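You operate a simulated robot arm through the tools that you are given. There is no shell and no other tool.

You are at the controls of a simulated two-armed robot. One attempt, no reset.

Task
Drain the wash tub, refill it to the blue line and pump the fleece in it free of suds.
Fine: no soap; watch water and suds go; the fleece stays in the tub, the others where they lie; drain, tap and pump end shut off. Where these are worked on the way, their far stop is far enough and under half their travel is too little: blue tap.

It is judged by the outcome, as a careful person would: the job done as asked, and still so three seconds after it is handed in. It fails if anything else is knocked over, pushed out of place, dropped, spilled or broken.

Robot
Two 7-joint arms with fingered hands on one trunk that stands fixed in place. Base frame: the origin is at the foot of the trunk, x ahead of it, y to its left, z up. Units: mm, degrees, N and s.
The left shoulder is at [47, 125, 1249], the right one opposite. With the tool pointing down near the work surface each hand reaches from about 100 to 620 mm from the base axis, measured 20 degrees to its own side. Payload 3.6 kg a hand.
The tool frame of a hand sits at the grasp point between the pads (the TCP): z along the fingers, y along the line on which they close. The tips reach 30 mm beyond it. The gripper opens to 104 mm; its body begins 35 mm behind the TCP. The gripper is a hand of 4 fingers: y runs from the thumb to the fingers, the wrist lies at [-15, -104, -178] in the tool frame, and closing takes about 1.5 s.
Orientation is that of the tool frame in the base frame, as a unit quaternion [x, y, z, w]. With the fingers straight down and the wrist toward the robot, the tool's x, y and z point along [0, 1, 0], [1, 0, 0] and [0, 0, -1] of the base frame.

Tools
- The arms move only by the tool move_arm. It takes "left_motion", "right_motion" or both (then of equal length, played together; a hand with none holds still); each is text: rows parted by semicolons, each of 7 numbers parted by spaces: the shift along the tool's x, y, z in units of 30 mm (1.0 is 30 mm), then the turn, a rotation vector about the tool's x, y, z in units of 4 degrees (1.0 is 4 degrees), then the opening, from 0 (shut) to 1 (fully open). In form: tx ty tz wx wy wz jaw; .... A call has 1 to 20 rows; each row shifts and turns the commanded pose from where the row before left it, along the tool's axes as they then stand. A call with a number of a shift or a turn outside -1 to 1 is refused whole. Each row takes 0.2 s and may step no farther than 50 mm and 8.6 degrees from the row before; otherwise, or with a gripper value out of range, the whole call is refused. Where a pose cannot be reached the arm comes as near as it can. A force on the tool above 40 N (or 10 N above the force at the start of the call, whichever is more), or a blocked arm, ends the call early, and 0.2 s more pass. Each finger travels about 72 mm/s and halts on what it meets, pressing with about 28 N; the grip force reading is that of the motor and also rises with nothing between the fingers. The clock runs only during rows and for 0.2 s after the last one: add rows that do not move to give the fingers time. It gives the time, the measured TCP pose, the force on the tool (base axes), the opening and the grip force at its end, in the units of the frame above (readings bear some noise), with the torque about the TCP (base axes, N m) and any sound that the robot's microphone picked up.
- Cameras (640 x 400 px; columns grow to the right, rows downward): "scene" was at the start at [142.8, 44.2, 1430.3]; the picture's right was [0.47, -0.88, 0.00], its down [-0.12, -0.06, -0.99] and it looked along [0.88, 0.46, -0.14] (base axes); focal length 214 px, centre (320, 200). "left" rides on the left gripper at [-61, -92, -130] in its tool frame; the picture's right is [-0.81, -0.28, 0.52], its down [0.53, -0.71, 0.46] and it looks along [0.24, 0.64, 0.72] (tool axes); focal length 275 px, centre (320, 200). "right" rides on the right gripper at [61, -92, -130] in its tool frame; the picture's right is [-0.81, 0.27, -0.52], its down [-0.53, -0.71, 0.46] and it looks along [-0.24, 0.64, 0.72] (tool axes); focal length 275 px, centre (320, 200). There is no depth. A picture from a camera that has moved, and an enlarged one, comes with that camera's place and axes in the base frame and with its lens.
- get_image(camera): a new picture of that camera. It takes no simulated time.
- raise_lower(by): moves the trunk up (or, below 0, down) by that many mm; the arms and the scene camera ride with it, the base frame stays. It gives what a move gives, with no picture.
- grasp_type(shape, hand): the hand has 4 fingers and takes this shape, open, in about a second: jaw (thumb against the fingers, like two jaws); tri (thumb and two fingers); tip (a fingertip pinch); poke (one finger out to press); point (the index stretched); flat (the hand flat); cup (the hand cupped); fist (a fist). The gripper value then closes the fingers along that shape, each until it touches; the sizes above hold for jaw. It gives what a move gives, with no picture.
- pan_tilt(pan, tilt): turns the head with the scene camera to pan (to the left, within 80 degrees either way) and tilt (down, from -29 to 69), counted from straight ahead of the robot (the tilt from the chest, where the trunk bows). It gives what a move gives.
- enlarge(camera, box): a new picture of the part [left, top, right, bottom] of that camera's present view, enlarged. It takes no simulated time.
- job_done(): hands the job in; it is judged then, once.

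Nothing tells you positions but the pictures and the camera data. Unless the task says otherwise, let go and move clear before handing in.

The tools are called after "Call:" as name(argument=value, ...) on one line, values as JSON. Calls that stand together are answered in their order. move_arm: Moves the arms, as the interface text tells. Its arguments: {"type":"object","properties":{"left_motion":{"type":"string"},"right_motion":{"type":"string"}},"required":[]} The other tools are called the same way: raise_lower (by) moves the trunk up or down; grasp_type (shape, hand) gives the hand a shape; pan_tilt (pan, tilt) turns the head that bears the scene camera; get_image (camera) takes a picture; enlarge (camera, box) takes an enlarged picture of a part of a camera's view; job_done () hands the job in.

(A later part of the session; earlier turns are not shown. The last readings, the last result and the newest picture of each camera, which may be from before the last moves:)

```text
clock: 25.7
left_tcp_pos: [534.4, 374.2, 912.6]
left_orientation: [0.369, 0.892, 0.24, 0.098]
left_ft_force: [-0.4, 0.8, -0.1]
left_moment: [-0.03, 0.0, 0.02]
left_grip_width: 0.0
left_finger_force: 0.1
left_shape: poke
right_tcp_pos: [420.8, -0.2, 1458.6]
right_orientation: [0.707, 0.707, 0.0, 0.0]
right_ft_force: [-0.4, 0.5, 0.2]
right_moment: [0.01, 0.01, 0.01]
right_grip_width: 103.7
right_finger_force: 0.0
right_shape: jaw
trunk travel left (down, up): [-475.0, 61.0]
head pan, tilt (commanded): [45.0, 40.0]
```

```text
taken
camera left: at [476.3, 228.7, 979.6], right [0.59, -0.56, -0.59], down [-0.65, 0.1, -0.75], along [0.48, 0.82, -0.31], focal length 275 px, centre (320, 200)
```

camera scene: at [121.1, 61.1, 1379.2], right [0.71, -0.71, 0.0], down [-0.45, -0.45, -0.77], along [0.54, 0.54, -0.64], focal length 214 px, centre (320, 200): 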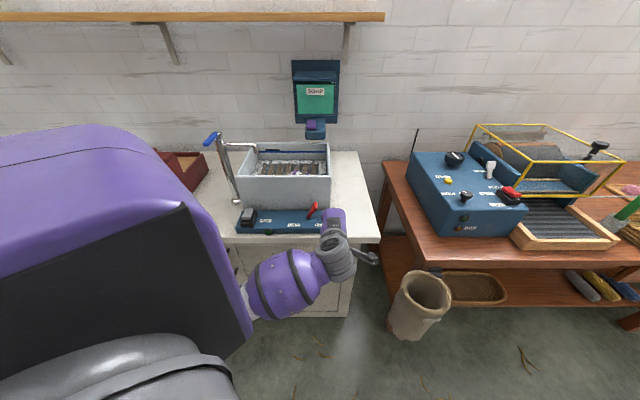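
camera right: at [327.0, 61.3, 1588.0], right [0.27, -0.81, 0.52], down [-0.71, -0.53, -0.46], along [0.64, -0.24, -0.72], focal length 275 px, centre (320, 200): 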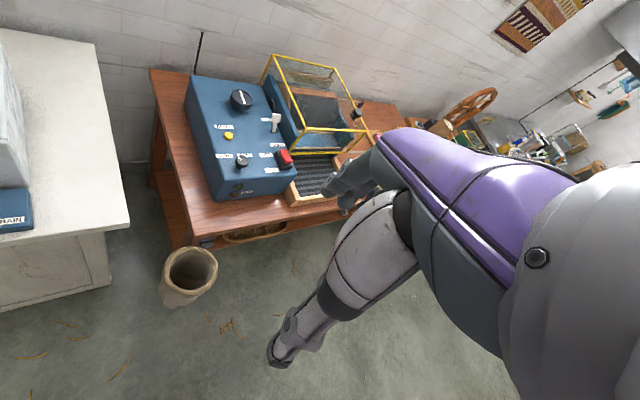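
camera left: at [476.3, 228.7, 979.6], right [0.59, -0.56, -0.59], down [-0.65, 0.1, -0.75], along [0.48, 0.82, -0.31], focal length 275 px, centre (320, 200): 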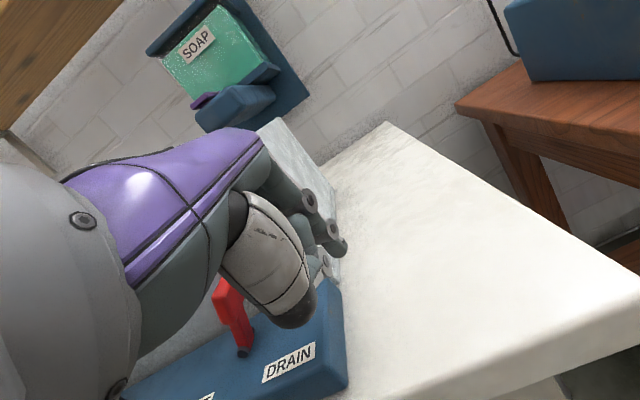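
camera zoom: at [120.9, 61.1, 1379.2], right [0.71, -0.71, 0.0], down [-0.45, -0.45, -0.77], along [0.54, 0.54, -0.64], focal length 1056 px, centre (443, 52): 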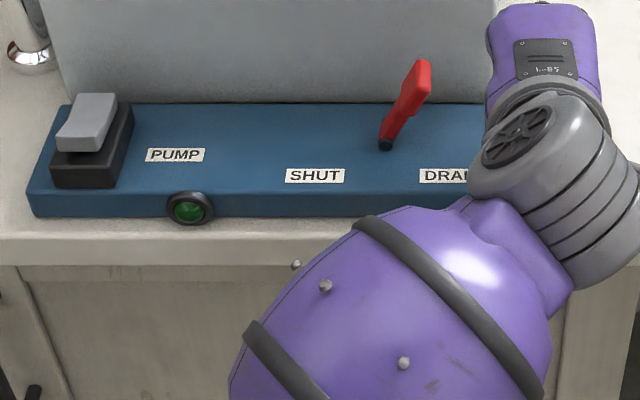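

The tub is empty and the hand is right of the lever. I'll push left toward SHUT in small steps.

Call:
move_arm(left_motion="0.35 0 0 0 0 0 1;0.35 0 0 0 0 0 1;0.35 0 0 0 0 0 1;0.35 0 0 0 0 0 1;0.35 0 0 0 0 0 1")

Call:
enlarge(camera="scene", box=[230, 190, 360, 270])

Call:
get_image(camera="left")

```text
clock: 26.9
left_tcp_pos: [496.9, 410.5, 910.1]
left_orientation: [0.37, 0.892, 0.239, 0.099]
left_ft_force: [0.0, 0.3, -0.1]
left_moment: [0.01, 0.01, -0.01]
left_grip_width: 0.0
left_finger_force: 0.0
left_shape: poke
right_tcp_pos: [419.3, 0.3, 1457.1]
right_orientation: [0.707, 0.707, -0.001, 0.001]
right_ft_force: [-0.7, -0.2, 0.2]
right_moment: [0.0, 0.0, -0.01]
right_grip_width: 103.6
right_finger_force: 0.1
right_shape: jaw
trunk travel left (down, up): [-475.0, 61.0]
head pan, tilt (commanded): [45.0, 40.0]
```

```text
4.92 times, centred on (295, 230) of scene
camera zoom: at [120.9, 61.1, 1379.2], right [0.71, -0.71, 0.0], down [-0.45, -0.45, -0.77], along [0.54, 0.54, -0.64], focal length 1056 px, centre (443, 52)
```

zoom: 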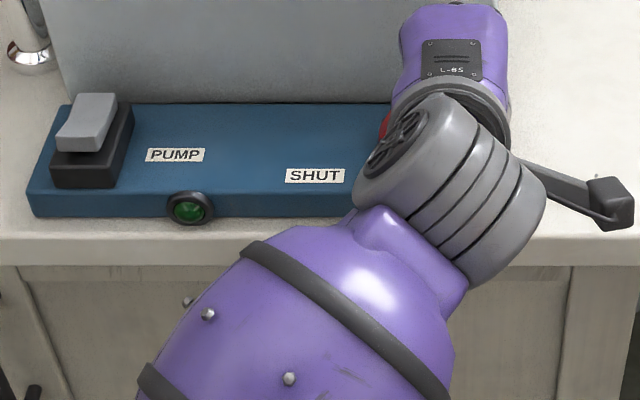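

```text
taken
camera left: at [438.9, 265.8, 979.5], right [0.59, -0.56, -0.59], down [-0.65, 0.1, -0.75], along [0.48, 0.82, -0.31], focal length 275 px, centre (320, 200)
```

left: 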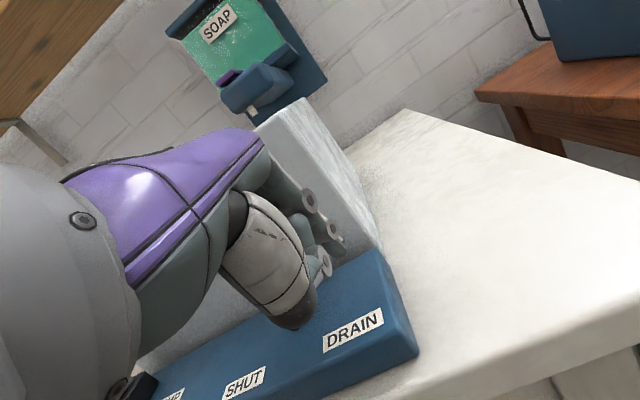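

No contact yet; I continue left slowly.

Call:
move_arm(left_motion="0.3 0 0 0 0 0 1;0.3 0 0 0 0 0 1;0.3 0 0 0 0 0 1;0.3 0 0 0 0 0 1")

Call:
enlarge(camera="scene", box=[230, 190, 360, 270])

Call:
get_image(camera="left")

```text
clock: 27.9
left_tcp_pos: [471.2, 436.0, 911.3]
left_orientation: [0.369, 0.893, 0.239, 0.099]
left_ft_force: [-0.3, 0.7, -0.7]
left_moment: [0.0, 0.01, 0.02]
left_grip_width: 0.0
left_finger_force: 0.0
left_shape: poke
right_tcp_pos: [420.3, -0.8, 1457.6]
right_orientation: [0.707, 0.707, 0.001, 0.0]
right_ft_force: [-0.7, 1.4, 0.2]
right_moment: [0.01, -0.01, 0.01]
right_grip_width: 103.7
right_finger_force: 0.2
right_shape: jaw
trunk travel left (down, up): [-475.0, 61.0]
head pan, tilt (commanded): [45.0, 40.0]
```

```text
4.92 times, centred on (295, 230) of scene
camera zoom: at [121.0, 61.1, 1379.2], right [0.71, -0.71, 0.0], down [-0.45, -0.45, -0.77], along [0.54, 0.54, -0.64], focal length 1056 px, centre (443, 52)
```

zoom: 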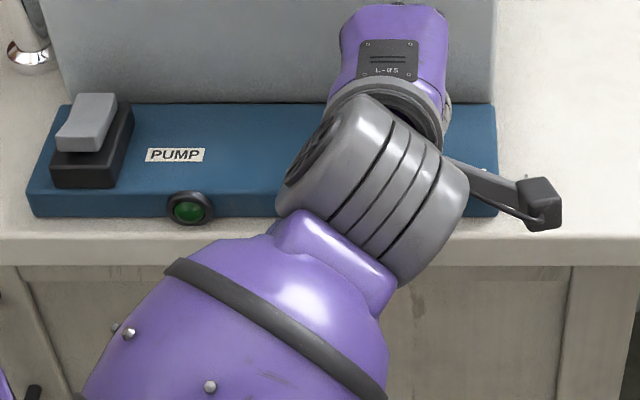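

```text
taken
camera left: at [413.4, 290.5, 979.7], right [0.59, -0.56, -0.59], down [-0.65, 0.1, -0.75], along [0.48, 0.82, -0.31], focal length 275 px, centre (320, 200)
```

left: 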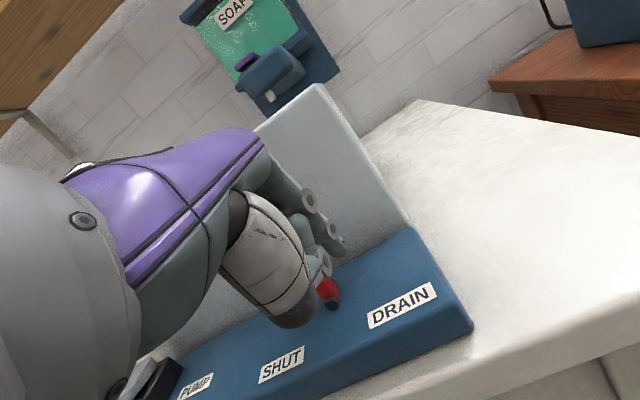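

The lever appears to be leaning left behind the hand. I'll continue pushing gently to its stop.

Call:
move_arm(left_motion="0.25 0 0 0 0 0 1;0.25 0 0 0 0 0 1;0.25 0 0 0 0 0 1")

Call:
get_image(camera="left")

```text
clock: 28.7
left_tcp_pos: [458.0, 450.4, 911.8]
left_orientation: [0.37, 0.892, 0.239, 0.101]
left_ft_force: [5.2, -7.4, 0.7]
left_moment: [-0.18, -0.11, -0.1]
left_grip_width: 0.0
left_finger_force: 0.1
left_shape: poke
right_tcp_pos: [420.4, 0.6, 1457.5]
right_orientation: [0.707, 0.707, 0.0, -0.001]
right_ft_force: [0.6, -1.1, -0.2]
right_moment: [0.03, 0.01, 0.0]
right_grip_width: 103.7
right_finger_force: 0.1
right_shape: jaw
trunk travel left (down, up): [-475.0, 61.0]
head pan, tilt (commanded): [45.0, 40.0]
```

```text
taken
camera left: at [399.7, 305.3, 979.6], right [0.59, -0.56, -0.58], down [-0.65, 0.1, -0.75], along [0.48, 0.82, -0.3], focal length 275 px, centre (320, 200)
```

left: 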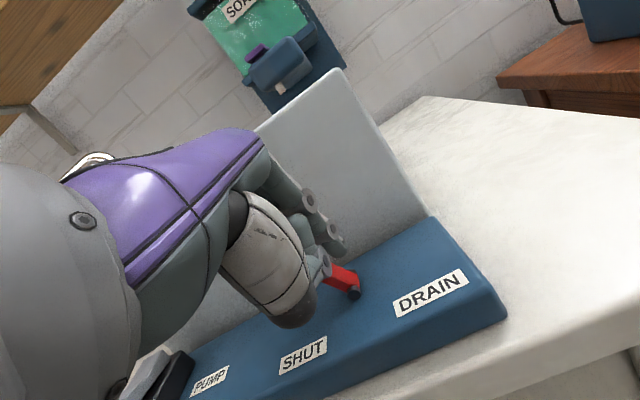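

The lever is leaning toward SHUT with about 9 N of resistance; one more small push to seat it, then back off and look.

Call:
move_arm(left_motion="0.2 0 0 0 0 0 1;0.15 0 0 0 0 0 1")

```text
clock: 29.3
left_tcp_pos: [457.4, 450.4, 912.9]
left_orientation: [0.377, 0.889, 0.233, 0.112]
left_ft_force: [12.9, -14.8, 0.1]
left_moment: [-0.31, -0.31, -0.28]
left_grip_width: 0.3
left_finger_force: 0.1
left_shape: poke
right_tcp_pos: [419.3, 0.9, 1457.7]
right_orientation: [0.707, 0.707, 0.0, 0.0]
right_ft_force: [-0.6, 0.4, 0.0]
right_moment: [-0.03, -0.03, 0.0]
right_grip_width: 103.9
right_finger_force: 0.2
right_shape: jaw
trunk travel left (down, up): [-475.0, 61.0]
head pan, tilt (commanded): [45.0, 40.0]
stopped in row 2 (left hand): the force on the tool passed its limit at 42 N (the readings are from after the stop); the commanded pose is now the measured one
```

The lever is at its SHUT stop. I'll back off to the right and retreat, then look.

Call:
move_arm(left_motion="-0.4 0 0 0 0 0 1;-0.5 0 0 0 0 0 1;0 -0.577 -0.333 0 0 0 1;0 -0.577 -0.333 0 0 0 1;0 -0.577 -0.333 0 0 0 1")

Call:
enlarge(camera="scene", box=[220, 135, 360, 250])

Call:
get_image(camera="left")

```text
clock: 30.5
left_tcp_pos: [437.2, 402.9, 925.3]
left_orientation: [0.375, 0.885, 0.253, 0.107]
left_ft_force: [0.8, -0.3, -0.6]
left_moment: [0.02, 0.02, -0.01]
left_grip_width: 0.0
left_finger_force: 0.1
left_shape: poke
right_tcp_pos: [420.4, -0.5, 1456.7]
right_orientation: [0.707, 0.707, 0.0, 0.0]
right_ft_force: [0.4, 0.2, -0.3]
right_moment: [0.03, -0.04, 0.01]
right_grip_width: 103.8
right_finger_force: 0.1
right_shape: jaw
trunk travel left (down, up): [-475.0, 61.0]
head pan, tilt (commanded): [45.0, 40.0]
```

```text
3.48 times, centred on (290, 192) of scene
camera zoom: at [121.0, 61.3, 1379.2], right [0.71, -0.71, 0.0], down [-0.45, -0.45, -0.77], along [0.54, 0.54, -0.64], focal length 746 px, centre (424, 226)
```

zoom: 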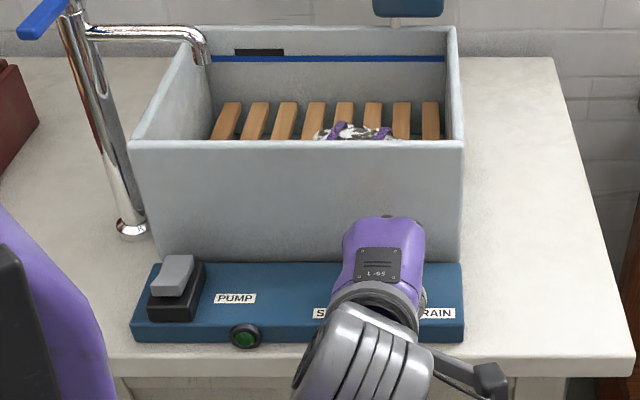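

```text
taken
camera left: at [374.6, 258.3, 987.6], right [0.59, -0.55, -0.58], down [-0.63, 0.13, -0.76], along [0.5, 0.82, -0.27], focal length 275 px, centre (320, 200)
```

left: 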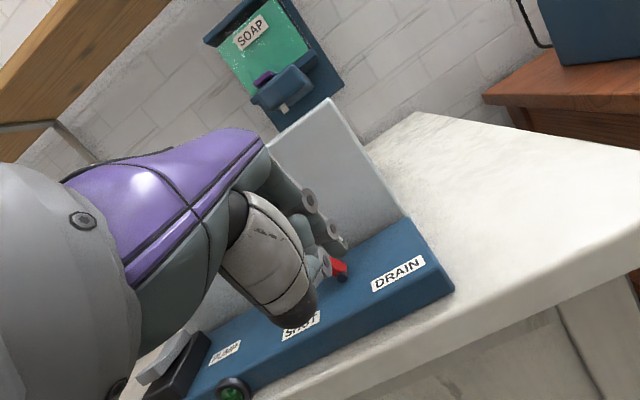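

The hand is back and the drain should be shut. I'll raise the hand and shift it left toward the tap, which also uncovers the lever for a check.

Call:
move_arm(left_motion="0 0.43 -0.72 0 0 0 1;0 0.43 -0.72 0 0 0 1;0 0.43 -0.72 0 0 0 1;0 0.43 -0.72 0 0 0 1;0.708 0.09 -0.573 0 0 0 1;0.708 0.09 -0.573 0 0 0 1;0.708 0.09 -0.573 0 0 0 1;0.708 0.09 -0.573 0 0 0 1;0.708 0.09 -0.573 0 0 0 1;0.708 0.09 -0.573 0 0 0 1;0.708 0.09 -0.573 0 0 0 1;0.708 0.09 -0.573 0 0 0 1")

Call:
get_image(camera="scene")

Call:
enlarge(camera="scene", box=[220, 135, 360, 250])

Call:
get_image(camera="left")

```text
clock: 33.1
left_tcp_pos: [309.2, 514.8, 1129.1]
left_orientation: [0.375, 0.89, 0.235, 0.108]
left_ft_force: [0.2, 0.9, 1.3]
left_moment: [0.0, 0.0, 0.01]
left_grip_width: 0.0
left_finger_force: 0.0
left_shape: poke
left hand out of reach, approached as far as the arm can: row 7, 8, 9, 10, 11, 12
right_tcp_pos: [420.1, 0.5, 1455.9]
right_orientation: [0.707, 0.707, 0.0, 0.0]
right_ft_force: [0.0, -0.5, 0.3]
right_moment: [-0.01, 0.01, -0.01]
right_grip_width: 103.6
right_finger_force: 0.1
right_shape: jaw
trunk travel left (down, up): [-475.0, 61.0]
head pan, tilt (commanded): [45.0, 40.0]
```

```text
taken
camera scene: at [120.8, 61.4, 1379.2], right [0.71, -0.71, 0.0], down [-0.45, -0.45, -0.77], along [0.54, 0.54, -0.64], focal length 214 px, centre (320, 200)
```

scene: 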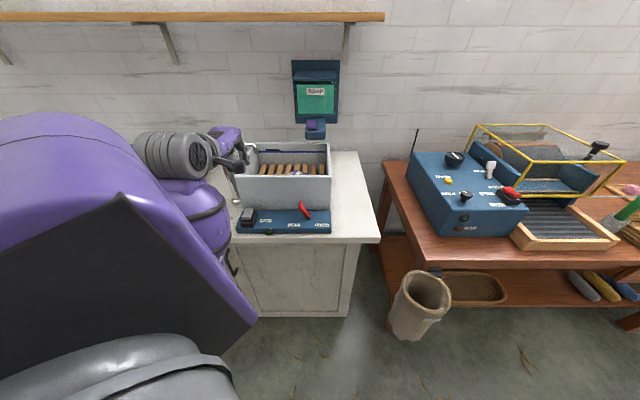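

```text
3.48 times, centred on (290, 192) of scene
camera zoom: at [120.8, 61.4, 1379.2], right [0.71, -0.71, 0.0], down [-0.45, -0.45, -0.77], along [0.54, 0.54, -0.64], focal length 746 px, centre (424, 226)
```

zoom: 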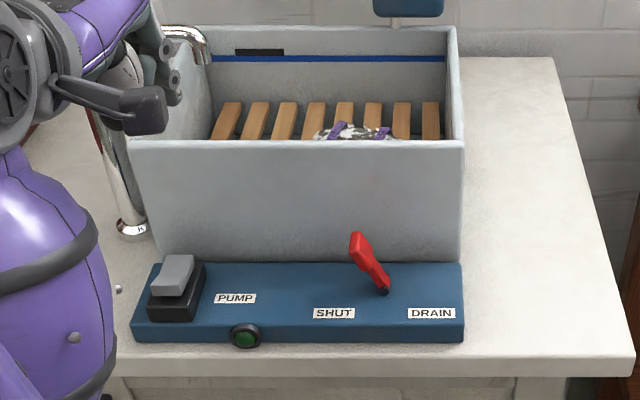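

```text
taken
camera left: at [247.4, 372.0, 1197.3], right [0.58, -0.57, -0.57], down [-0.64, 0.1, -0.76], along [0.49, 0.81, -0.31], focal length 275 px, centre (320, 200)
```

left: 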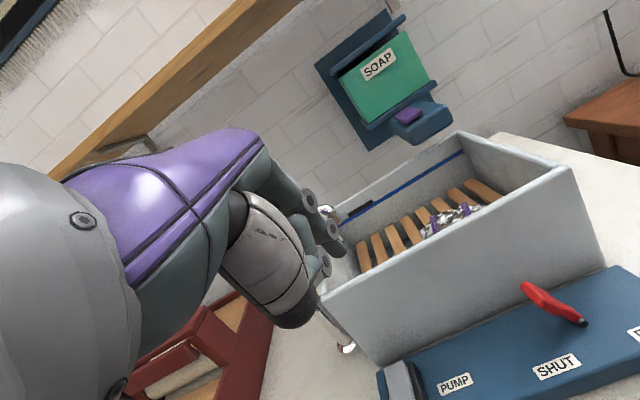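

The drain lever is clearly back at SHUT and the tub is empty. I'll put the hand in the jaw shape and bring it nearer the tap, well in front of the handle.

Call:
grasp_type(hand="left", shape="jaw")

Call:
move_arm(left_motion="0.79 0.396 -0.07 0 0 0 1;0.79 0.396 -0.07 0 0 0 1;0.79 0.396 -0.07 0 0 0 1;0.79 0.396 -0.07 0 0 0 1")

Call:
get_image(camera="left")

Call:
get_image(camera="scene")

```text
clock: 34.0
left_tcp_pos: [308.8, 514.8, 1129.5]
left_orientation: [0.375, 0.89, 0.235, 0.107]
left_ft_force: [-0.2, 0.0, 0.3]
left_moment: [-0.03, -0.02, -0.01]
left_grip_width: 103.9
left_finger_force: 0.0
left_shape: jaw
right_tcp_pos: [419.8, -0.1, 1457.5]
right_orientation: [0.707, 0.707, 0.0, 0.0]
right_ft_force: [0.4, -0.9, 0.0]
right_moment: [-0.01, 0.02, -0.01]
right_grip_width: 103.8
right_finger_force: 0.0
right_shape: jaw
trunk travel left (down, up): [-475.0, 61.0]
head pan, tilt (commanded): [45.0, 40.0]
```

```text
clock: 35.0
left_tcp_pos: [267.4, 607.3, 1159.6]
left_orientation: [0.374, 0.89, 0.236, 0.107]
left_ft_force: [-0.1, 0.8, -0.2]
left_moment: [0.0, 0.02, -0.02]
left_grip_width: 103.6
left_finger_force: 0.1
left_shape: jaw
right_tcp_pos: [419.9, 1.5, 1457.9]
right_orientation: [0.707, 0.707, 0.0, 0.0]
right_ft_force: [-0.3, 1.0, 0.5]
right_moment: [0.03, 0.01, -0.01]
right_grip_width: 104.0
right_finger_force: 0.0
right_shape: jaw
trunk travel left (down, up): [-475.0, 61.0]
head pan, tilt (commanded): [45.0, 40.0]
```

```text
taken
camera left: at [205.2, 464.5, 1227.6], right [0.58, -0.57, -0.57], down [-0.64, 0.1, -0.76], along [0.49, 0.81, -0.31], focal length 275 px, centre (320, 200)
```

left: 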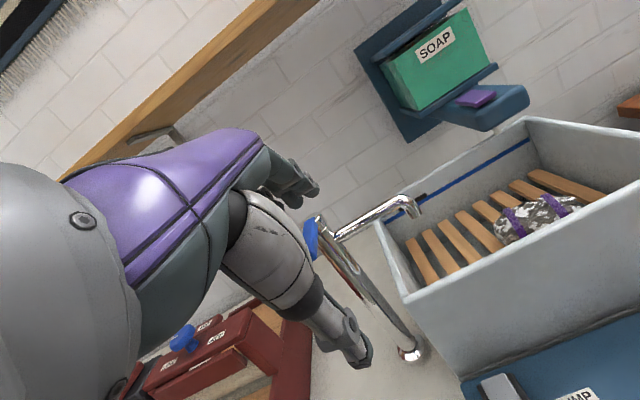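

```text
taken
camera scene: at [120.8, 61.4, 1379.2], right [0.71, -0.71, 0.0], down [-0.45, -0.45, -0.77], along [0.54, 0.54, -0.64], focal length 214 px, centre (320, 200)
```

scene: 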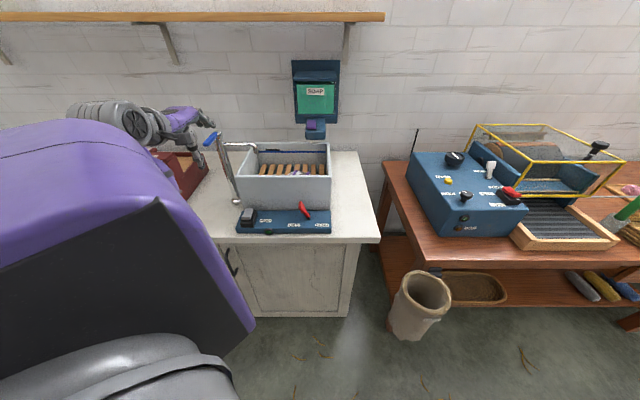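

The hand is in front of the tap, clear of it. I'll rotate it into a handshake attitude (thumb on the right, fingers on the left, pointing forward and slightly down).

Call:
move_arm(left_motion="0 0 0 -0.356 -0.356 -0.977 1;0 0 0 -0.356 -0.356 -0.977 1;0 0 0 -0.356 -0.356 -0.977 1;0 0 0 -0.356 -0.356 -0.977 1;0 0 0 -0.356 -0.356 -0.977 1;0 0 0 -0.356 -0.356 -0.977 1;0 0 0 -0.356 -0.356 -0.977 1;0 0 0 -0.356 -0.356 -0.977 1;0 0 0 -0.356 -0.356 -0.977 1;0 0 0 -0.356 -0.356 -0.977 1;0 0 0 -0.356 -0.356 -0.977 1")

Call:
get_image(camera="scene")

Call:
get_image(camera="left")

```text
clock: 37.4
left_tcp_pos: [268.6, 609.4, 1157.5]
left_orientation: [0.034, 0.903, 0.245, 0.351]
left_ft_force: [0.0, -0.2, 1.1]
left_moment: [0.0, 0.03, -0.01]
left_grip_width: 103.7
left_finger_force: 0.1
left_shape: jaw
right_tcp_pos: [420.6, 0.4, 1458.0]
right_orientation: [0.707, 0.707, 0.001, 0.0]
right_ft_force: [-0.4, -0.6, -0.2]
right_moment: [0.0, 0.0, 0.03]
right_grip_width: 103.4
right_finger_force: 0.2
right_shape: jaw
trunk travel left (down, up): [-475.0, 61.0]
head pan, tilt (commanded): [45.0, 40.0]
```

```text
taken
camera scene: at [121.3, 60.9, 1379.2], right [0.71, -0.71, 0.0], down [-0.45, -0.45, -0.77], along [0.54, 0.54, -0.64], focal length 214 px, centre (320, 200)
```

scene: 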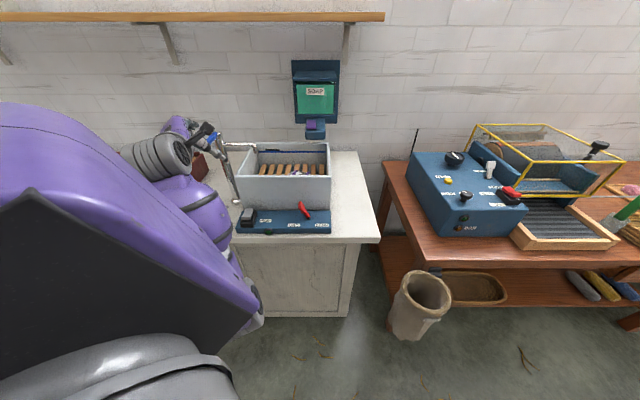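

```text
taken
camera left: at [241.2, 460.0, 1235.5], right [0.98, -0.21, 0.04], down [-0.03, -0.31, -0.95], along [0.22, 0.93, -0.31], focal length 275 px, centre (320, 200)
```

left: 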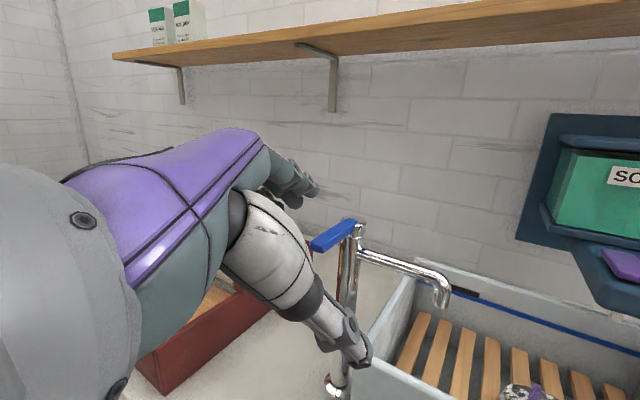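

The wrist camera now gives a clear view of the tap and its blue handle. I'll complete the rotation.

Call:
move_arm(left_motion="0 0 0 -0.356 -0.356 -0.977 1;0 0 0 -0.356 -0.356 -0.977 1;0 0 0 -0.356 -0.356 -0.977 1;0 0 0 -0.356 -0.356 -0.977 1;0 0 0 -0.356 -0.356 -0.977 1;0 0 0 -0.356 -0.356 -0.977 1;0 0 0 -0.356 -0.356 -0.977 1;0 0 0 -0.356 -0.356 -0.977 1;0 0 0 -0.356 -0.356 -0.977 1;0 0 0 -0.356 -0.356 -0.977 1;0 0 0 -0.356 -0.356 -0.977 1")

Call:
get_image(camera="scene")

Call:
get_image(camera="left")

```text
clock: 39.8
left_tcp_pos: [268.3, 609.2, 1158.4]
left_orientation: [-0.313, 0.758, 0.212, 0.532]
left_ft_force: [0.1, -0.4, -0.6]
left_moment: [-0.02, -0.03, -0.02]
left_grip_width: 103.6
left_finger_force: 0.1
left_shape: jaw
right_tcp_pos: [420.5, 0.4, 1456.3]
right_orientation: [0.706, 0.708, 0.0, 0.0]
right_ft_force: [0.3, -0.8, -0.1]
right_moment: [-0.01, 0.02, 0.01]
right_grip_width: 103.8
right_finger_force: 0.0
right_shape: jaw
trunk travel left (down, up): [-475.0, 61.0]
head pan, tilt (commanded): [45.0, 40.0]
```

```text
taken
camera scene: at [121.2, 60.9, 1379.2], right [0.71, -0.71, 0.0], down [-0.45, -0.45, -0.77], along [0.54, 0.54, -0.64], focal length 214 px, centre (320, 200)
```

scene: 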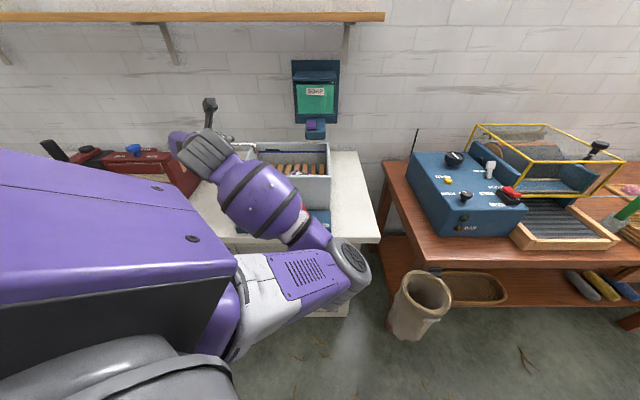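

```text
taken
camera left: at [259.5, 474.8, 1262.2], right [0.73, 0.34, 0.59], down [0.68, -0.35, -0.65], along [-0.02, 0.87, -0.49], focal length 275 px, centre (320, 200)
```

left: 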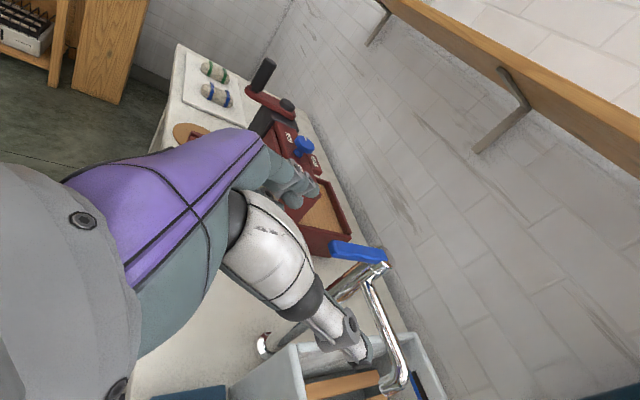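

The handle end is confirmed at about u −286, v 703, z 1104, pointing straight toward me. I'll line the open jaw up with it and start moving forward so thumb and fingers straddle it.

Call:
move_arm(left_motion="0.575 0.5 0.21 0 0 0 1;0.575 0.5 0.21 0 0 0 1;0.575 0.5 0.21 0 0 0 1;0 0 0 0 0 0 1")

Call:
get_image(camera="left")

Call:
enlarge(camera="scene", box=[160, 80, 340, 200])

```text
clock: 40.8
left_tcp_pos: [236.3, 639.5, 1101.2]
left_orientation: [-0.312, 0.758, 0.211, 0.533]
left_ft_force: [-0.1, -1.0, 0.5]
left_moment: [0.01, 0.0, 0.0]
left_grip_width: 103.9
left_finger_force: 0.1
left_shape: jaw
right_tcp_pos: [420.0, 0.4, 1456.2]
right_orientation: [0.707, 0.707, 0.0, -0.001]
right_ft_force: [0.2, -0.3, 0.5]
right_moment: [0.03, 0.0, 0.01]
right_grip_width: 103.9
right_finger_force: 0.1
right_shape: jaw
trunk travel left (down, up): [-475.0, 61.0]
head pan, tilt (commanded): [45.0, 40.0]
```

```text
taken
camera left: at [227.6, 505.0, 1206.7], right [0.73, 0.34, 0.59], down [0.68, -0.35, -0.65], along [-0.02, 0.87, -0.49], focal length 275 px, centre (320, 200)
```

left: 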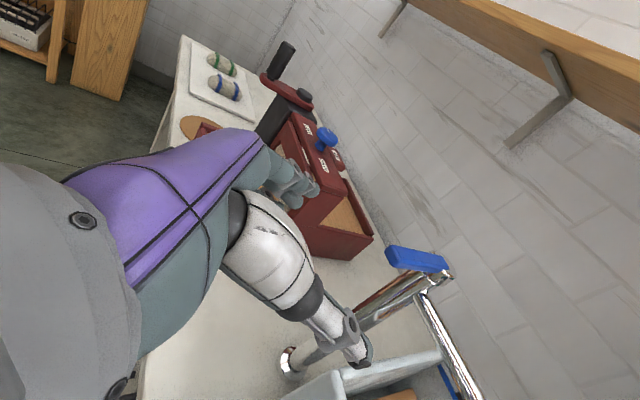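

```text
3.33 times, centred on (250, 140) of scene
camera zoom: at [121.2, 60.8, 1379.2], right [0.71, -0.71, 0.0], down [-0.45, -0.45, -0.77], along [0.54, 0.54, -0.64], focal length 715 px, centre (553, 400)
```

zoom: 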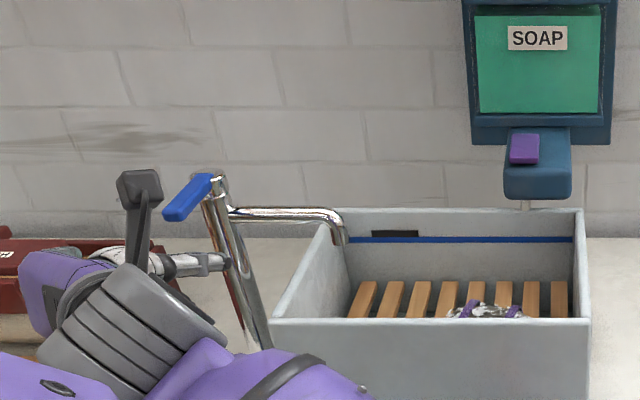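

The open jaw is aligned in height and sideways with the handle. I'll move forward 80 mm so it straddles the handle end.

Call:
move_arm(left_motion="-0.228 0 0.627 0 0 0 1;-0.228 0 0.627 0 0 0 1;-0.228 0 0.627 0 0 0 1;-0.228 0 0.627 0 0 0 1;0 0 0 0 0 0 1")

Call:
get_image(camera="left")

Call:
enlarge(camera="scene", box=[160, 80, 340, 200])

```text
clock: 42.0
left_tcp_pos: [295.6, 697.1, 1103.1]
left_orientation: [-0.313, 0.758, 0.21, 0.533]
left_ft_force: [0.5, 0.0, 0.8]
left_moment: [-0.02, -0.01, 0.02]
left_grip_width: 103.7
left_finger_force: 0.1
left_shape: jaw
right_tcp_pos: [420.3, 0.2, 1457.1]
right_orientation: [0.707, 0.707, 0.0, 0.0]
right_ft_force: [-0.4, -0.1, 0.6]
right_moment: [0.0, 0.01, 0.01]
right_grip_width: 103.8
right_finger_force: 0.1
right_shape: jaw
trunk travel left (down, up): [-475.0, 61.0]
head pan, tilt (commanded): [45.0, 40.0]
```

```text
taken
camera left: at [285.7, 561.6, 1206.5], right [0.73, 0.34, 0.59], down [0.68, -0.35, -0.65], along [-0.02, 0.87, -0.49], focal length 275 px, centre (320, 200)
```

left: 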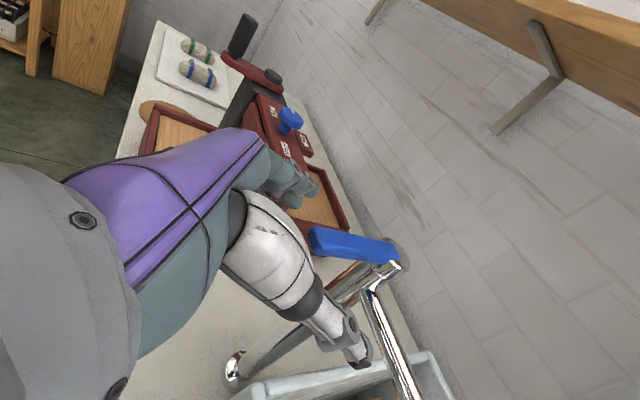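

```text
3.33 times, centred on (250, 140) of scene
camera zoom: at [120.9, 60.9, 1379.2], right [0.71, -0.71, 0.0], down [-0.45, -0.45, -0.77], along [0.54, 0.54, -0.64], focal length 715 px, centre (553, 400)
```

zoom: 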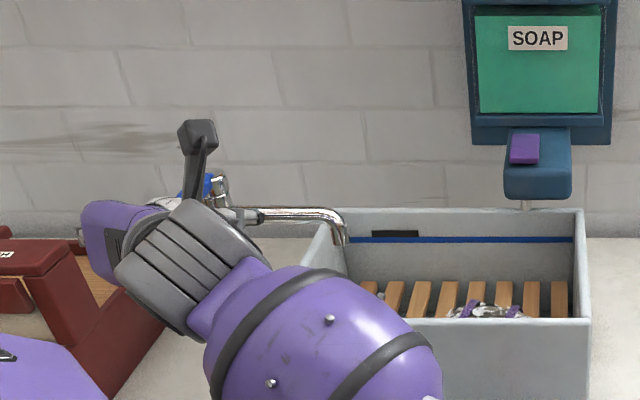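

The handle now lies between the fingers and thumb. I'll advance a bit more and close the jaw partway to leave a small gap around the handle.

Call:
move_arm(left_motion="-0.171 0 0.47 0 0 0 1;0 0 0 0 0 0 0.8;0 0 0 0 0 0 0.6;0 0 0 0 0 0 0.45;0 0 0 0 0 0 0.45;0 0 0 0 0 0 0.45")

Call:
get_image(camera="left")

```text
clock: 43.4
left_tcp_pos: [305.4, 705.8, 1102.9]
left_orientation: [-0.313, 0.757, 0.211, 0.533]
left_ft_force: [0.1, 0.5, 0.4]
left_moment: [0.02, -0.01, 0.02]
left_grip_width: 47.4
left_finger_force: 0.0
left_shape: jaw
right_tcp_pos: [420.5, -0.6, 1457.1]
right_orientation: [0.707, 0.707, 0.001, -0.001]
right_ft_force: [-0.8, -0.3, 0.2]
right_moment: [-0.01, 0.0, -0.01]
right_grip_width: 104.1
right_finger_force: 0.1
right_shape: jaw
trunk travel left (down, up): [-475.0, 61.0]
head pan, tilt (commanded): [45.0, 40.0]
```

```text
taken
camera left: at [296.5, 571.1, 1207.3], right [0.73, 0.34, 0.59], down [0.68, -0.35, -0.65], along [-0.02, 0.87, -0.49], focal length 275 px, centre (320, 200)
```

left: 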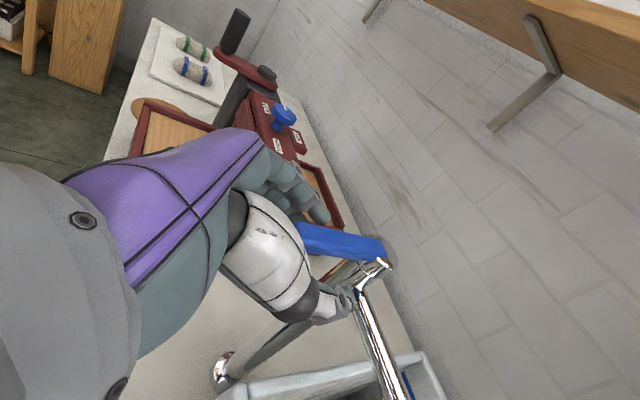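

The handle sits in the gap between fingers and thumb. I'll test gently whether it turns to the right.

Call:
move_arm(left_motion="0 -0.25 0 0 0 0 0.45;0 -0.25 0 0 0 0 0.45;0 -0.2 0 0 0 0 0.45")

Call:
get_image(camera="left")

```text
clock: 44.2
left_tcp_pos: [318.7, 692.8, 1101.7]
left_orientation: [-0.312, 0.757, 0.211, 0.534]
left_ft_force: [-4.4, 2.7, 0.5]
left_moment: [0.04, 0.03, 0.15]
left_grip_width: 50.9
left_finger_force: 0.0
left_shape: jaw
right_tcp_pos: [419.2, -0.4, 1457.6]
right_orientation: [0.707, 0.707, 0.0, 0.0]
right_ft_force: [-0.2, 0.7, -0.7]
right_moment: [0.0, 0.01, -0.03]
right_grip_width: 103.7
right_finger_force: 0.2
right_shape: jaw
trunk travel left (down, up): [-475.0, 61.0]
head pan, tilt (commanded): [45.0, 40.0]
```

```text
taken
camera left: at [310.4, 558.0, 1206.0], right [0.73, 0.34, 0.59], down [0.68, -0.34, -0.65], along [-0.02, 0.87, -0.49], focal length 275 px, centre (320, 200)
```

left: 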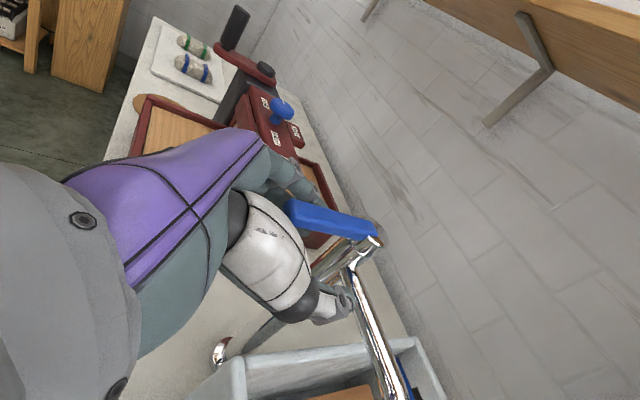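

There is light contact (about 5 N) with the handle. I'll push slightly further right to see if it yields.

Call:
move_arm(left_motion="0 -0.2 0 0 0 0 0.45;0 -0.2 0 0 0 0 0.45")

Call:
get_image(camera="left")

Call:
enlarge(camera="scene", box=[190, 110, 290, 180])

```text
clock: 44.8
left_tcp_pos: [326.4, 687.3, 1102.5]
left_orientation: [-0.313, 0.758, 0.211, 0.532]
left_ft_force: [-10.6, 7.1, -0.3]
left_moment: [0.03, 0.01, 0.37]
left_grip_width: 54.3
left_finger_force: 0.0
left_shape: jaw
right_tcp_pos: [419.2, 1.3, 1459.1]
right_orientation: [0.708, 0.706, 0.001, 0.001]
right_ft_force: [0.4, 0.4, 0.2]
right_moment: [-0.01, -0.05, 0.02]
right_grip_width: 103.8
right_finger_force: 0.1
right_shape: jaw
trunk travel left (down, up): [-475.0, 61.0]
head pan, tilt (commanded): [45.0, 40.0]
```

```text
taken
camera left: at [318.3, 550.7, 1206.5], right [0.73, 0.34, 0.59], down [0.68, -0.34, -0.65], along [-0.02, 0.87, -0.49], focal length 275 px, centre (320, 200)
```

left: 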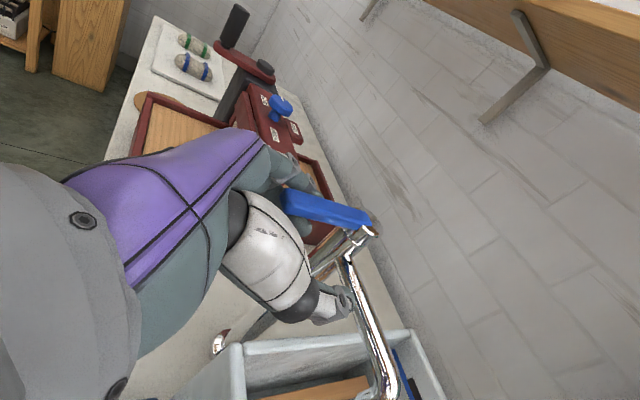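

```text
5.71 times, centred on (240, 145) of scene
camera zoom: at [119.4, 62.3, 1379.3], right [0.71, -0.71, 0.0], down [-0.45, -0.46, -0.77], along [0.54, 0.54, -0.64], focal length 1226 px, centre (777, 514)
```

zoom: 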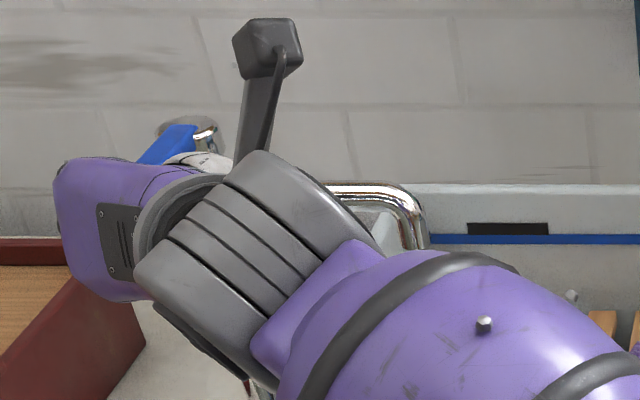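

The handle does not yield to the right (13 N, fingers only flex). I'll test the left direction instead.

Call:
move_arm(left_motion="0 0.4 0 0 0 0 0.45;0 0.4 0 0 0 0 0.45;0 0.35 0 0 0 0 0.45;0 0.25 0 0 0 0 0.45")

Call:
get_image(camera="left")

```text
clock: 45.8
left_tcp_pos: [300.0, 713.3, 1101.7]
left_orientation: [-0.311, 0.759, 0.21, 0.533]
left_ft_force: [0.0, 1.0, 0.6]
left_moment: [0.02, 0.0, -0.01]
left_grip_width: 47.2
left_finger_force: 0.0
left_shape: jaw
right_tcp_pos: [420.1, 2.1, 1457.7]
right_orientation: [0.707, 0.707, -0.001, 0.0]
right_ft_force: [-0.3, 0.0, -1.1]
right_moment: [0.02, 0.01, -0.02]
right_grip_width: 103.6
right_finger_force: 0.0
right_shape: jaw
trunk travel left (down, up): [-475.0, 61.0]
head pan, tilt (commanded): [45.0, 40.0]
```

```text
taken
camera left: at [290.9, 579.0, 1205.7], right [0.73, 0.34, 0.59], down [0.68, -0.35, -0.65], along [-0.02, 0.87, -0.49], focal length 275 px, centre (320, 200)
```

left: 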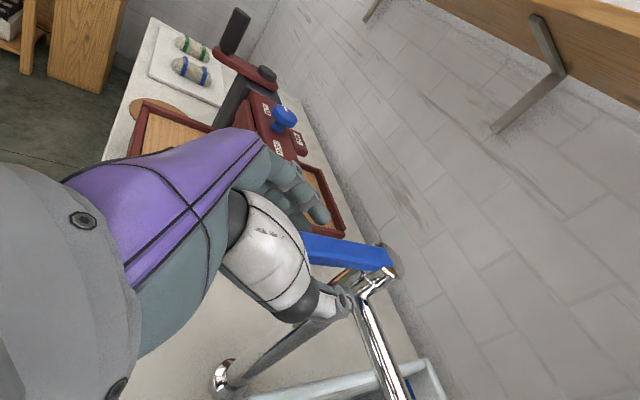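

No contact yet going left; continuing gently.

Call:
move_arm(left_motion="0 0.25 0 0 0 0 0.45;0 0.2 0 0 0 0 0.45;0 0.2 0 0 0 0 0.45")

Call:
get_image(camera="left")

Call:
enlarge(camera="scene", box=[190, 110, 340, 200])

```text
clock: 46.6
left_tcp_pos: [286.7, 727.3, 1101.0]
left_orientation: [-0.311, 0.758, 0.211, 0.533]
left_ft_force: [0.0, -0.4, -0.6]
left_moment: [0.0, 0.03, -0.04]
left_grip_width: 47.9
left_finger_force: 0.1
left_shape: jaw
right_tcp_pos: [420.0, 2.3, 1456.8]
right_orientation: [0.707, 0.707, 0.0, 0.0]
right_ft_force: [-0.3, 0.1, 0.2]
right_moment: [-0.02, -0.02, -0.02]
right_grip_width: 103.9
right_finger_force: 0.0
right_shape: jaw
trunk travel left (down, up): [-475.0, 61.0]
head pan, tilt (commanded): [45.0, 40.0]
```

```text
taken
camera left: at [277.6, 592.1, 1205.3], right [0.73, 0.34, 0.59], down [0.68, -0.35, -0.65], along [-0.02, 0.87, -0.49], focal length 275 px, centre (320, 200)
```

left: 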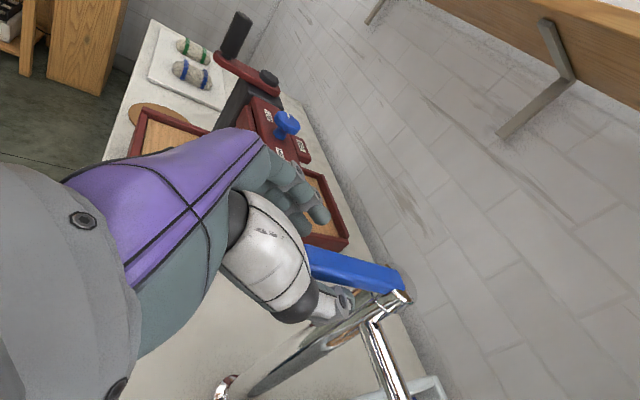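

```text
4.27 times, centred on (265, 155) of scene
camera zoom: at [120.9, 61.2, 1379.2], right [0.71, -0.71, 0.0], down [-0.45, -0.45, -0.77], along [0.54, 0.54, -0.64], focal length 915 px, centre (555, 392)
```

zoom: 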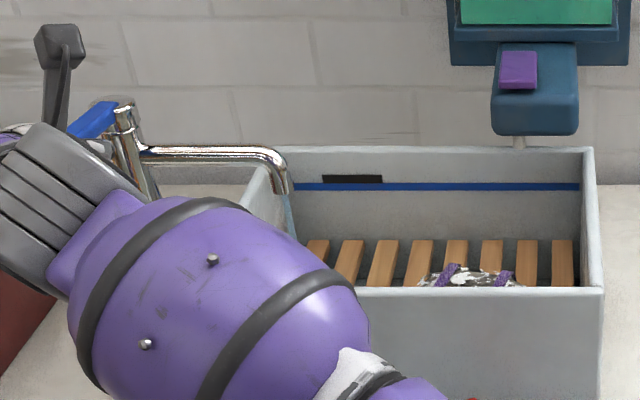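

The handle yields to the left and a thin stream has started, so left is open. I'll carry on pushing left with the thumb.

Call:
move_arm(left_motion="0 0.5 0 0 0 0 0.45;-0.05 0.5 0.15 0 0 0 0.45;-0.05 0.4 0.15 0 0 0 0.45")

Call:
get_image(camera="left")

Call:
enlarge(camera="scene", box=[190, 110, 340, 200])

```text
clock: 47.4
left_tcp_pos: [263.4, 763.4, 1101.7]
left_orientation: [-0.312, 0.758, 0.21, 0.532]
left_ft_force: [0.1, 0.2, -0.2]
left_moment: [-0.01, 0.0, -0.06]
left_grip_width: 47.6
left_finger_force: 0.1
left_shape: jaw
right_tcp_pos: [420.1, 1.1, 1456.8]
right_orientation: [0.707, 0.707, 0.0, 0.0]
right_ft_force: [0.1, 0.4, -0.2]
right_moment: [-0.01, 0.0, -0.03]
right_grip_width: 104.0
right_finger_force: 0.1
right_shape: jaw
trunk travel left (down, up): [-475.0, 61.0]
head pan, tilt (commanded): [45.0, 40.0]
```

```text
taken
camera left: at [253.9, 628.6, 1205.7], right [0.73, 0.34, 0.59], down [0.68, -0.35, -0.65], along [-0.02, 0.87, -0.49], focal length 275 px, centre (320, 200)
```

left: 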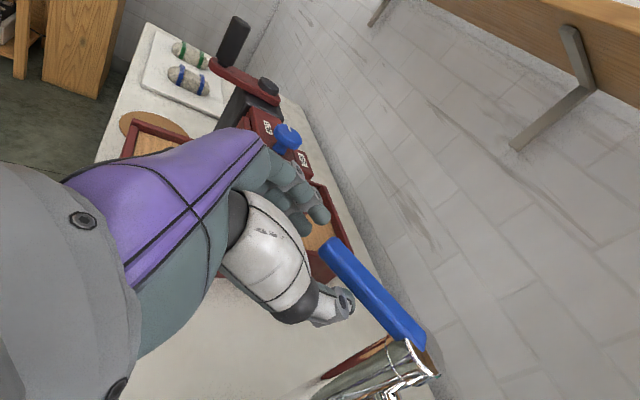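

```text
4.27 times, centred on (265, 155) of scene
camera zoom: at [120.9, 61.3, 1379.2], right [0.71, -0.71, 0.0], down [-0.45, -0.45, -0.77], along [0.54, 0.54, -0.64], focal length 915 px, centre (555, 392)
```

zoom: 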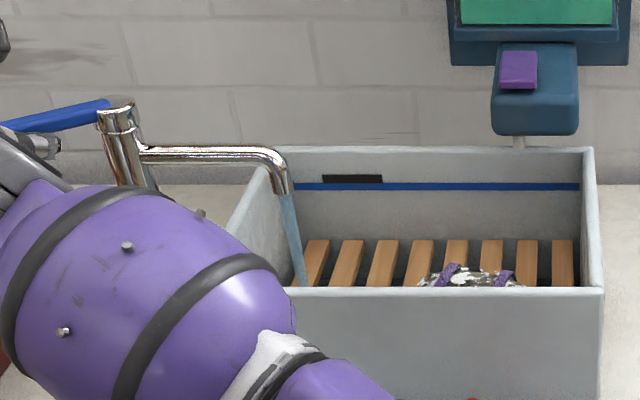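

The handle is now at roughly 40° and a steady stream is running into the tub. I'll push on toward its far stop.

Call:
move_arm(left_motion="-0.1 0.4 0.27 0 0 0 0.45;-0.1 0.4 0.27 0 0 0 0.45")

Call:
get_image(camera="left")

Call:
enlarge(camera="scene", box=[190, 110, 340, 200])

```text
clock: 48.0
left_tcp_pos: [260.5, 792.9, 1100.9]
left_orientation: [-0.312, 0.758, 0.21, 0.533]
left_ft_force: [0.0, -0.3, -0.3]
left_moment: [-0.03, 0.0, 0.0]
left_grip_width: 47.6
left_finger_force: 0.0
left_shape: jaw
right_tcp_pos: [419.0, 0.4, 1458.2]
right_orientation: [0.708, 0.707, 0.0, 0.0]
right_ft_force: [-0.3, 0.1, 0.2]
right_moment: [0.0, -0.03, 0.02]
right_grip_width: 103.4
right_finger_force: 0.0
right_shape: jaw
trunk travel left (down, up): [-475.0, 61.0]
head pan, tilt (commanded): [45.0, 40.0]
```

```text
taken
camera left: at [250.7, 657.6, 1205.4], right [0.73, 0.34, 0.59], down [0.68, -0.35, -0.65], along [-0.02, 0.87, -0.49], focal length 275 px, centre (320, 200)
```

left: 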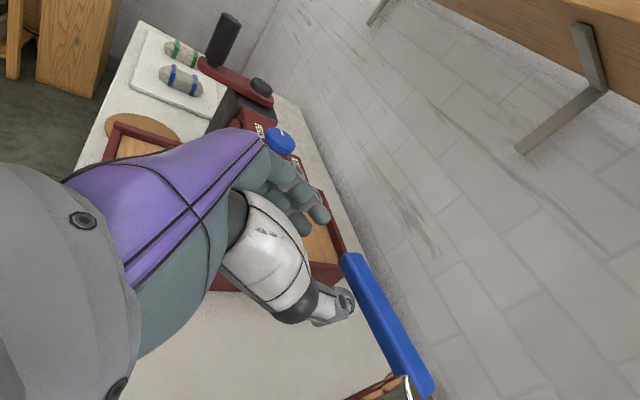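

```text
4.27 times, centred on (265, 155) of scene
camera zoom: at [121.0, 61.2, 1379.2], right [0.71, -0.71, 0.0], down [-0.45, -0.45, -0.77], along [0.54, 0.54, -0.64], focal length 915 px, centre (555, 392)
```

zoom: 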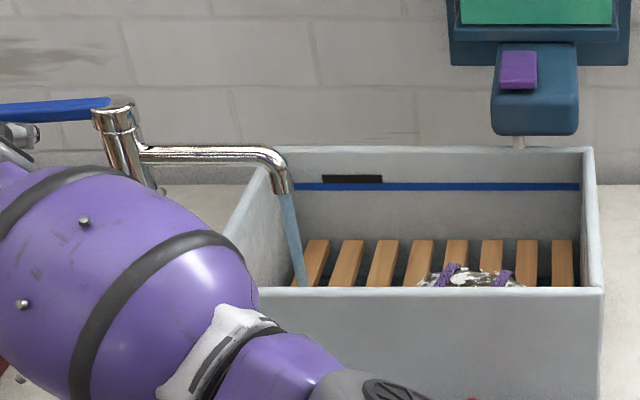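

The handle is at about 60–65° with a good stream. One more nudge to find the stop, then I'll watch the level.

Call:
move_arm(left_motion="-0.12 0.14 0.32 0 0 0 0.45;-0.12 0.14 0.32 0 0 0 0.45")

Call:
get_image(camera="left")

Call:
enlarge(camera="scene", box=[190, 110, 340, 200])

```text
clock: 48.6
left_tcp_pos: [269.0, 812.2, 1100.0]
left_orientation: [-0.313, 0.758, 0.21, 0.533]
left_ft_force: [-3.8, -6.6, -4.5]
left_moment: [0.1, 0.17, -0.31]
left_grip_width: 48.6
left_finger_force: 0.1
left_shape: jaw
right_tcp_pos: [419.3, -0.9, 1456.1]
right_orientation: [0.707, 0.707, 0.0, 0.0]
right_ft_force: [0.1, -0.3, 0.6]
right_moment: [-0.03, -0.04, -0.01]
right_grip_width: 103.4
right_finger_force: 0.1
right_shape: jaw
trunk travel left (down, up): [-475.0, 61.0]
head pan, tilt (commanded): [45.0, 40.0]
```

```text
taken
camera left: at [259.9, 677.2, 1204.0], right [0.73, 0.34, 0.59], down [0.68, -0.35, -0.65], along [-0.02, 0.87, -0.49], focal length 275 px, centre (320, 200)
```

left: 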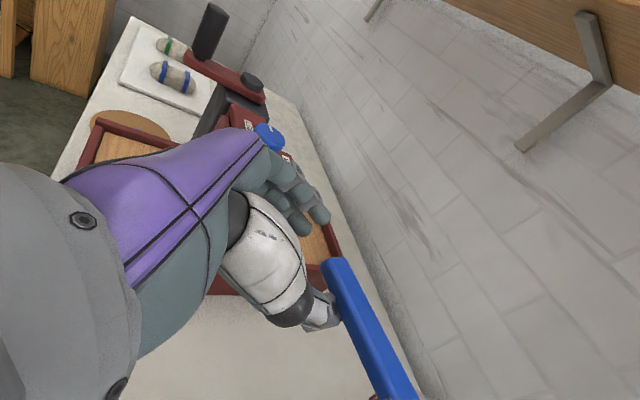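

```text
4.27 times, centred on (265, 155) of scene
camera zoom: at [120.5, 60.4, 1379.2], right [0.71, -0.71, 0.0], down [-0.45, -0.45, -0.77], along [0.54, 0.54, -0.64], focal length 915 px, centre (555, 392)
```

zoom: 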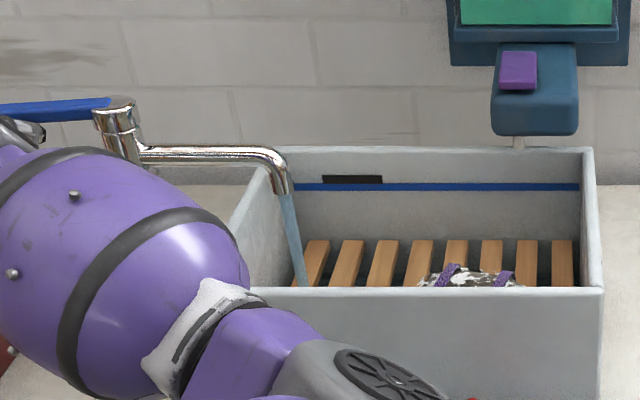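

The handle has met its far stop (light resistance, no more turning). I'll ease the pressure slightly and watch the water rise.

Call:
move_arm(left_motion="0.068 0 -0.188 0 0 0 0.45;0 0 0 0 0 0 0.45;0 0 0 0 0 0 0.45;0 0 0 0 0 0 0.45;0 0 0 0 0 0 0.45;0 0 0 0 0 0 0.45")

Call:
enlarge(camera="scene", box=[190, 110, 340, 200])

```text
clock: 50.0
left_tcp_pos: [265.7, 809.6, 1100.0]
left_orientation: [-0.312, 0.758, 0.21, 0.533]
left_ft_force: [1.8, -0.9, -6.7]
left_moment: [0.14, 0.23, 0.04]
left_grip_width: 49.3
left_finger_force: 0.1
left_shape: jaw
right_tcp_pos: [421.0, 1.7, 1456.4]
right_orientation: [0.707, 0.707, 0.0, 0.0]
right_ft_force: [-0.2, -0.8, -0.4]
right_moment: [0.02, 0.03, -0.02]
right_grip_width: 103.7
right_finger_force: 0.0
right_shape: jaw
trunk travel left (down, up): [-475.0, 61.0]
head pan, tilt (commanded): [45.0, 40.0]
```

```text
4.27 times, centred on (265, 155) of scene
camera zoom: at [121.8, 61.8, 1379.0], right [0.71, -0.71, 0.0], down [-0.46, -0.45, -0.77], along [0.54, 0.54, -0.64], focal length 915 px, centre (555, 392)
```

zoom: 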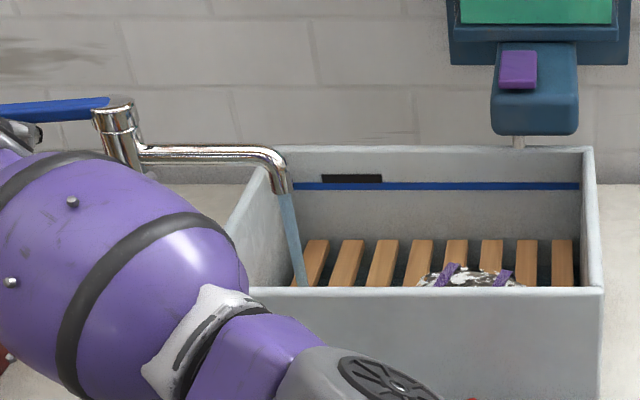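

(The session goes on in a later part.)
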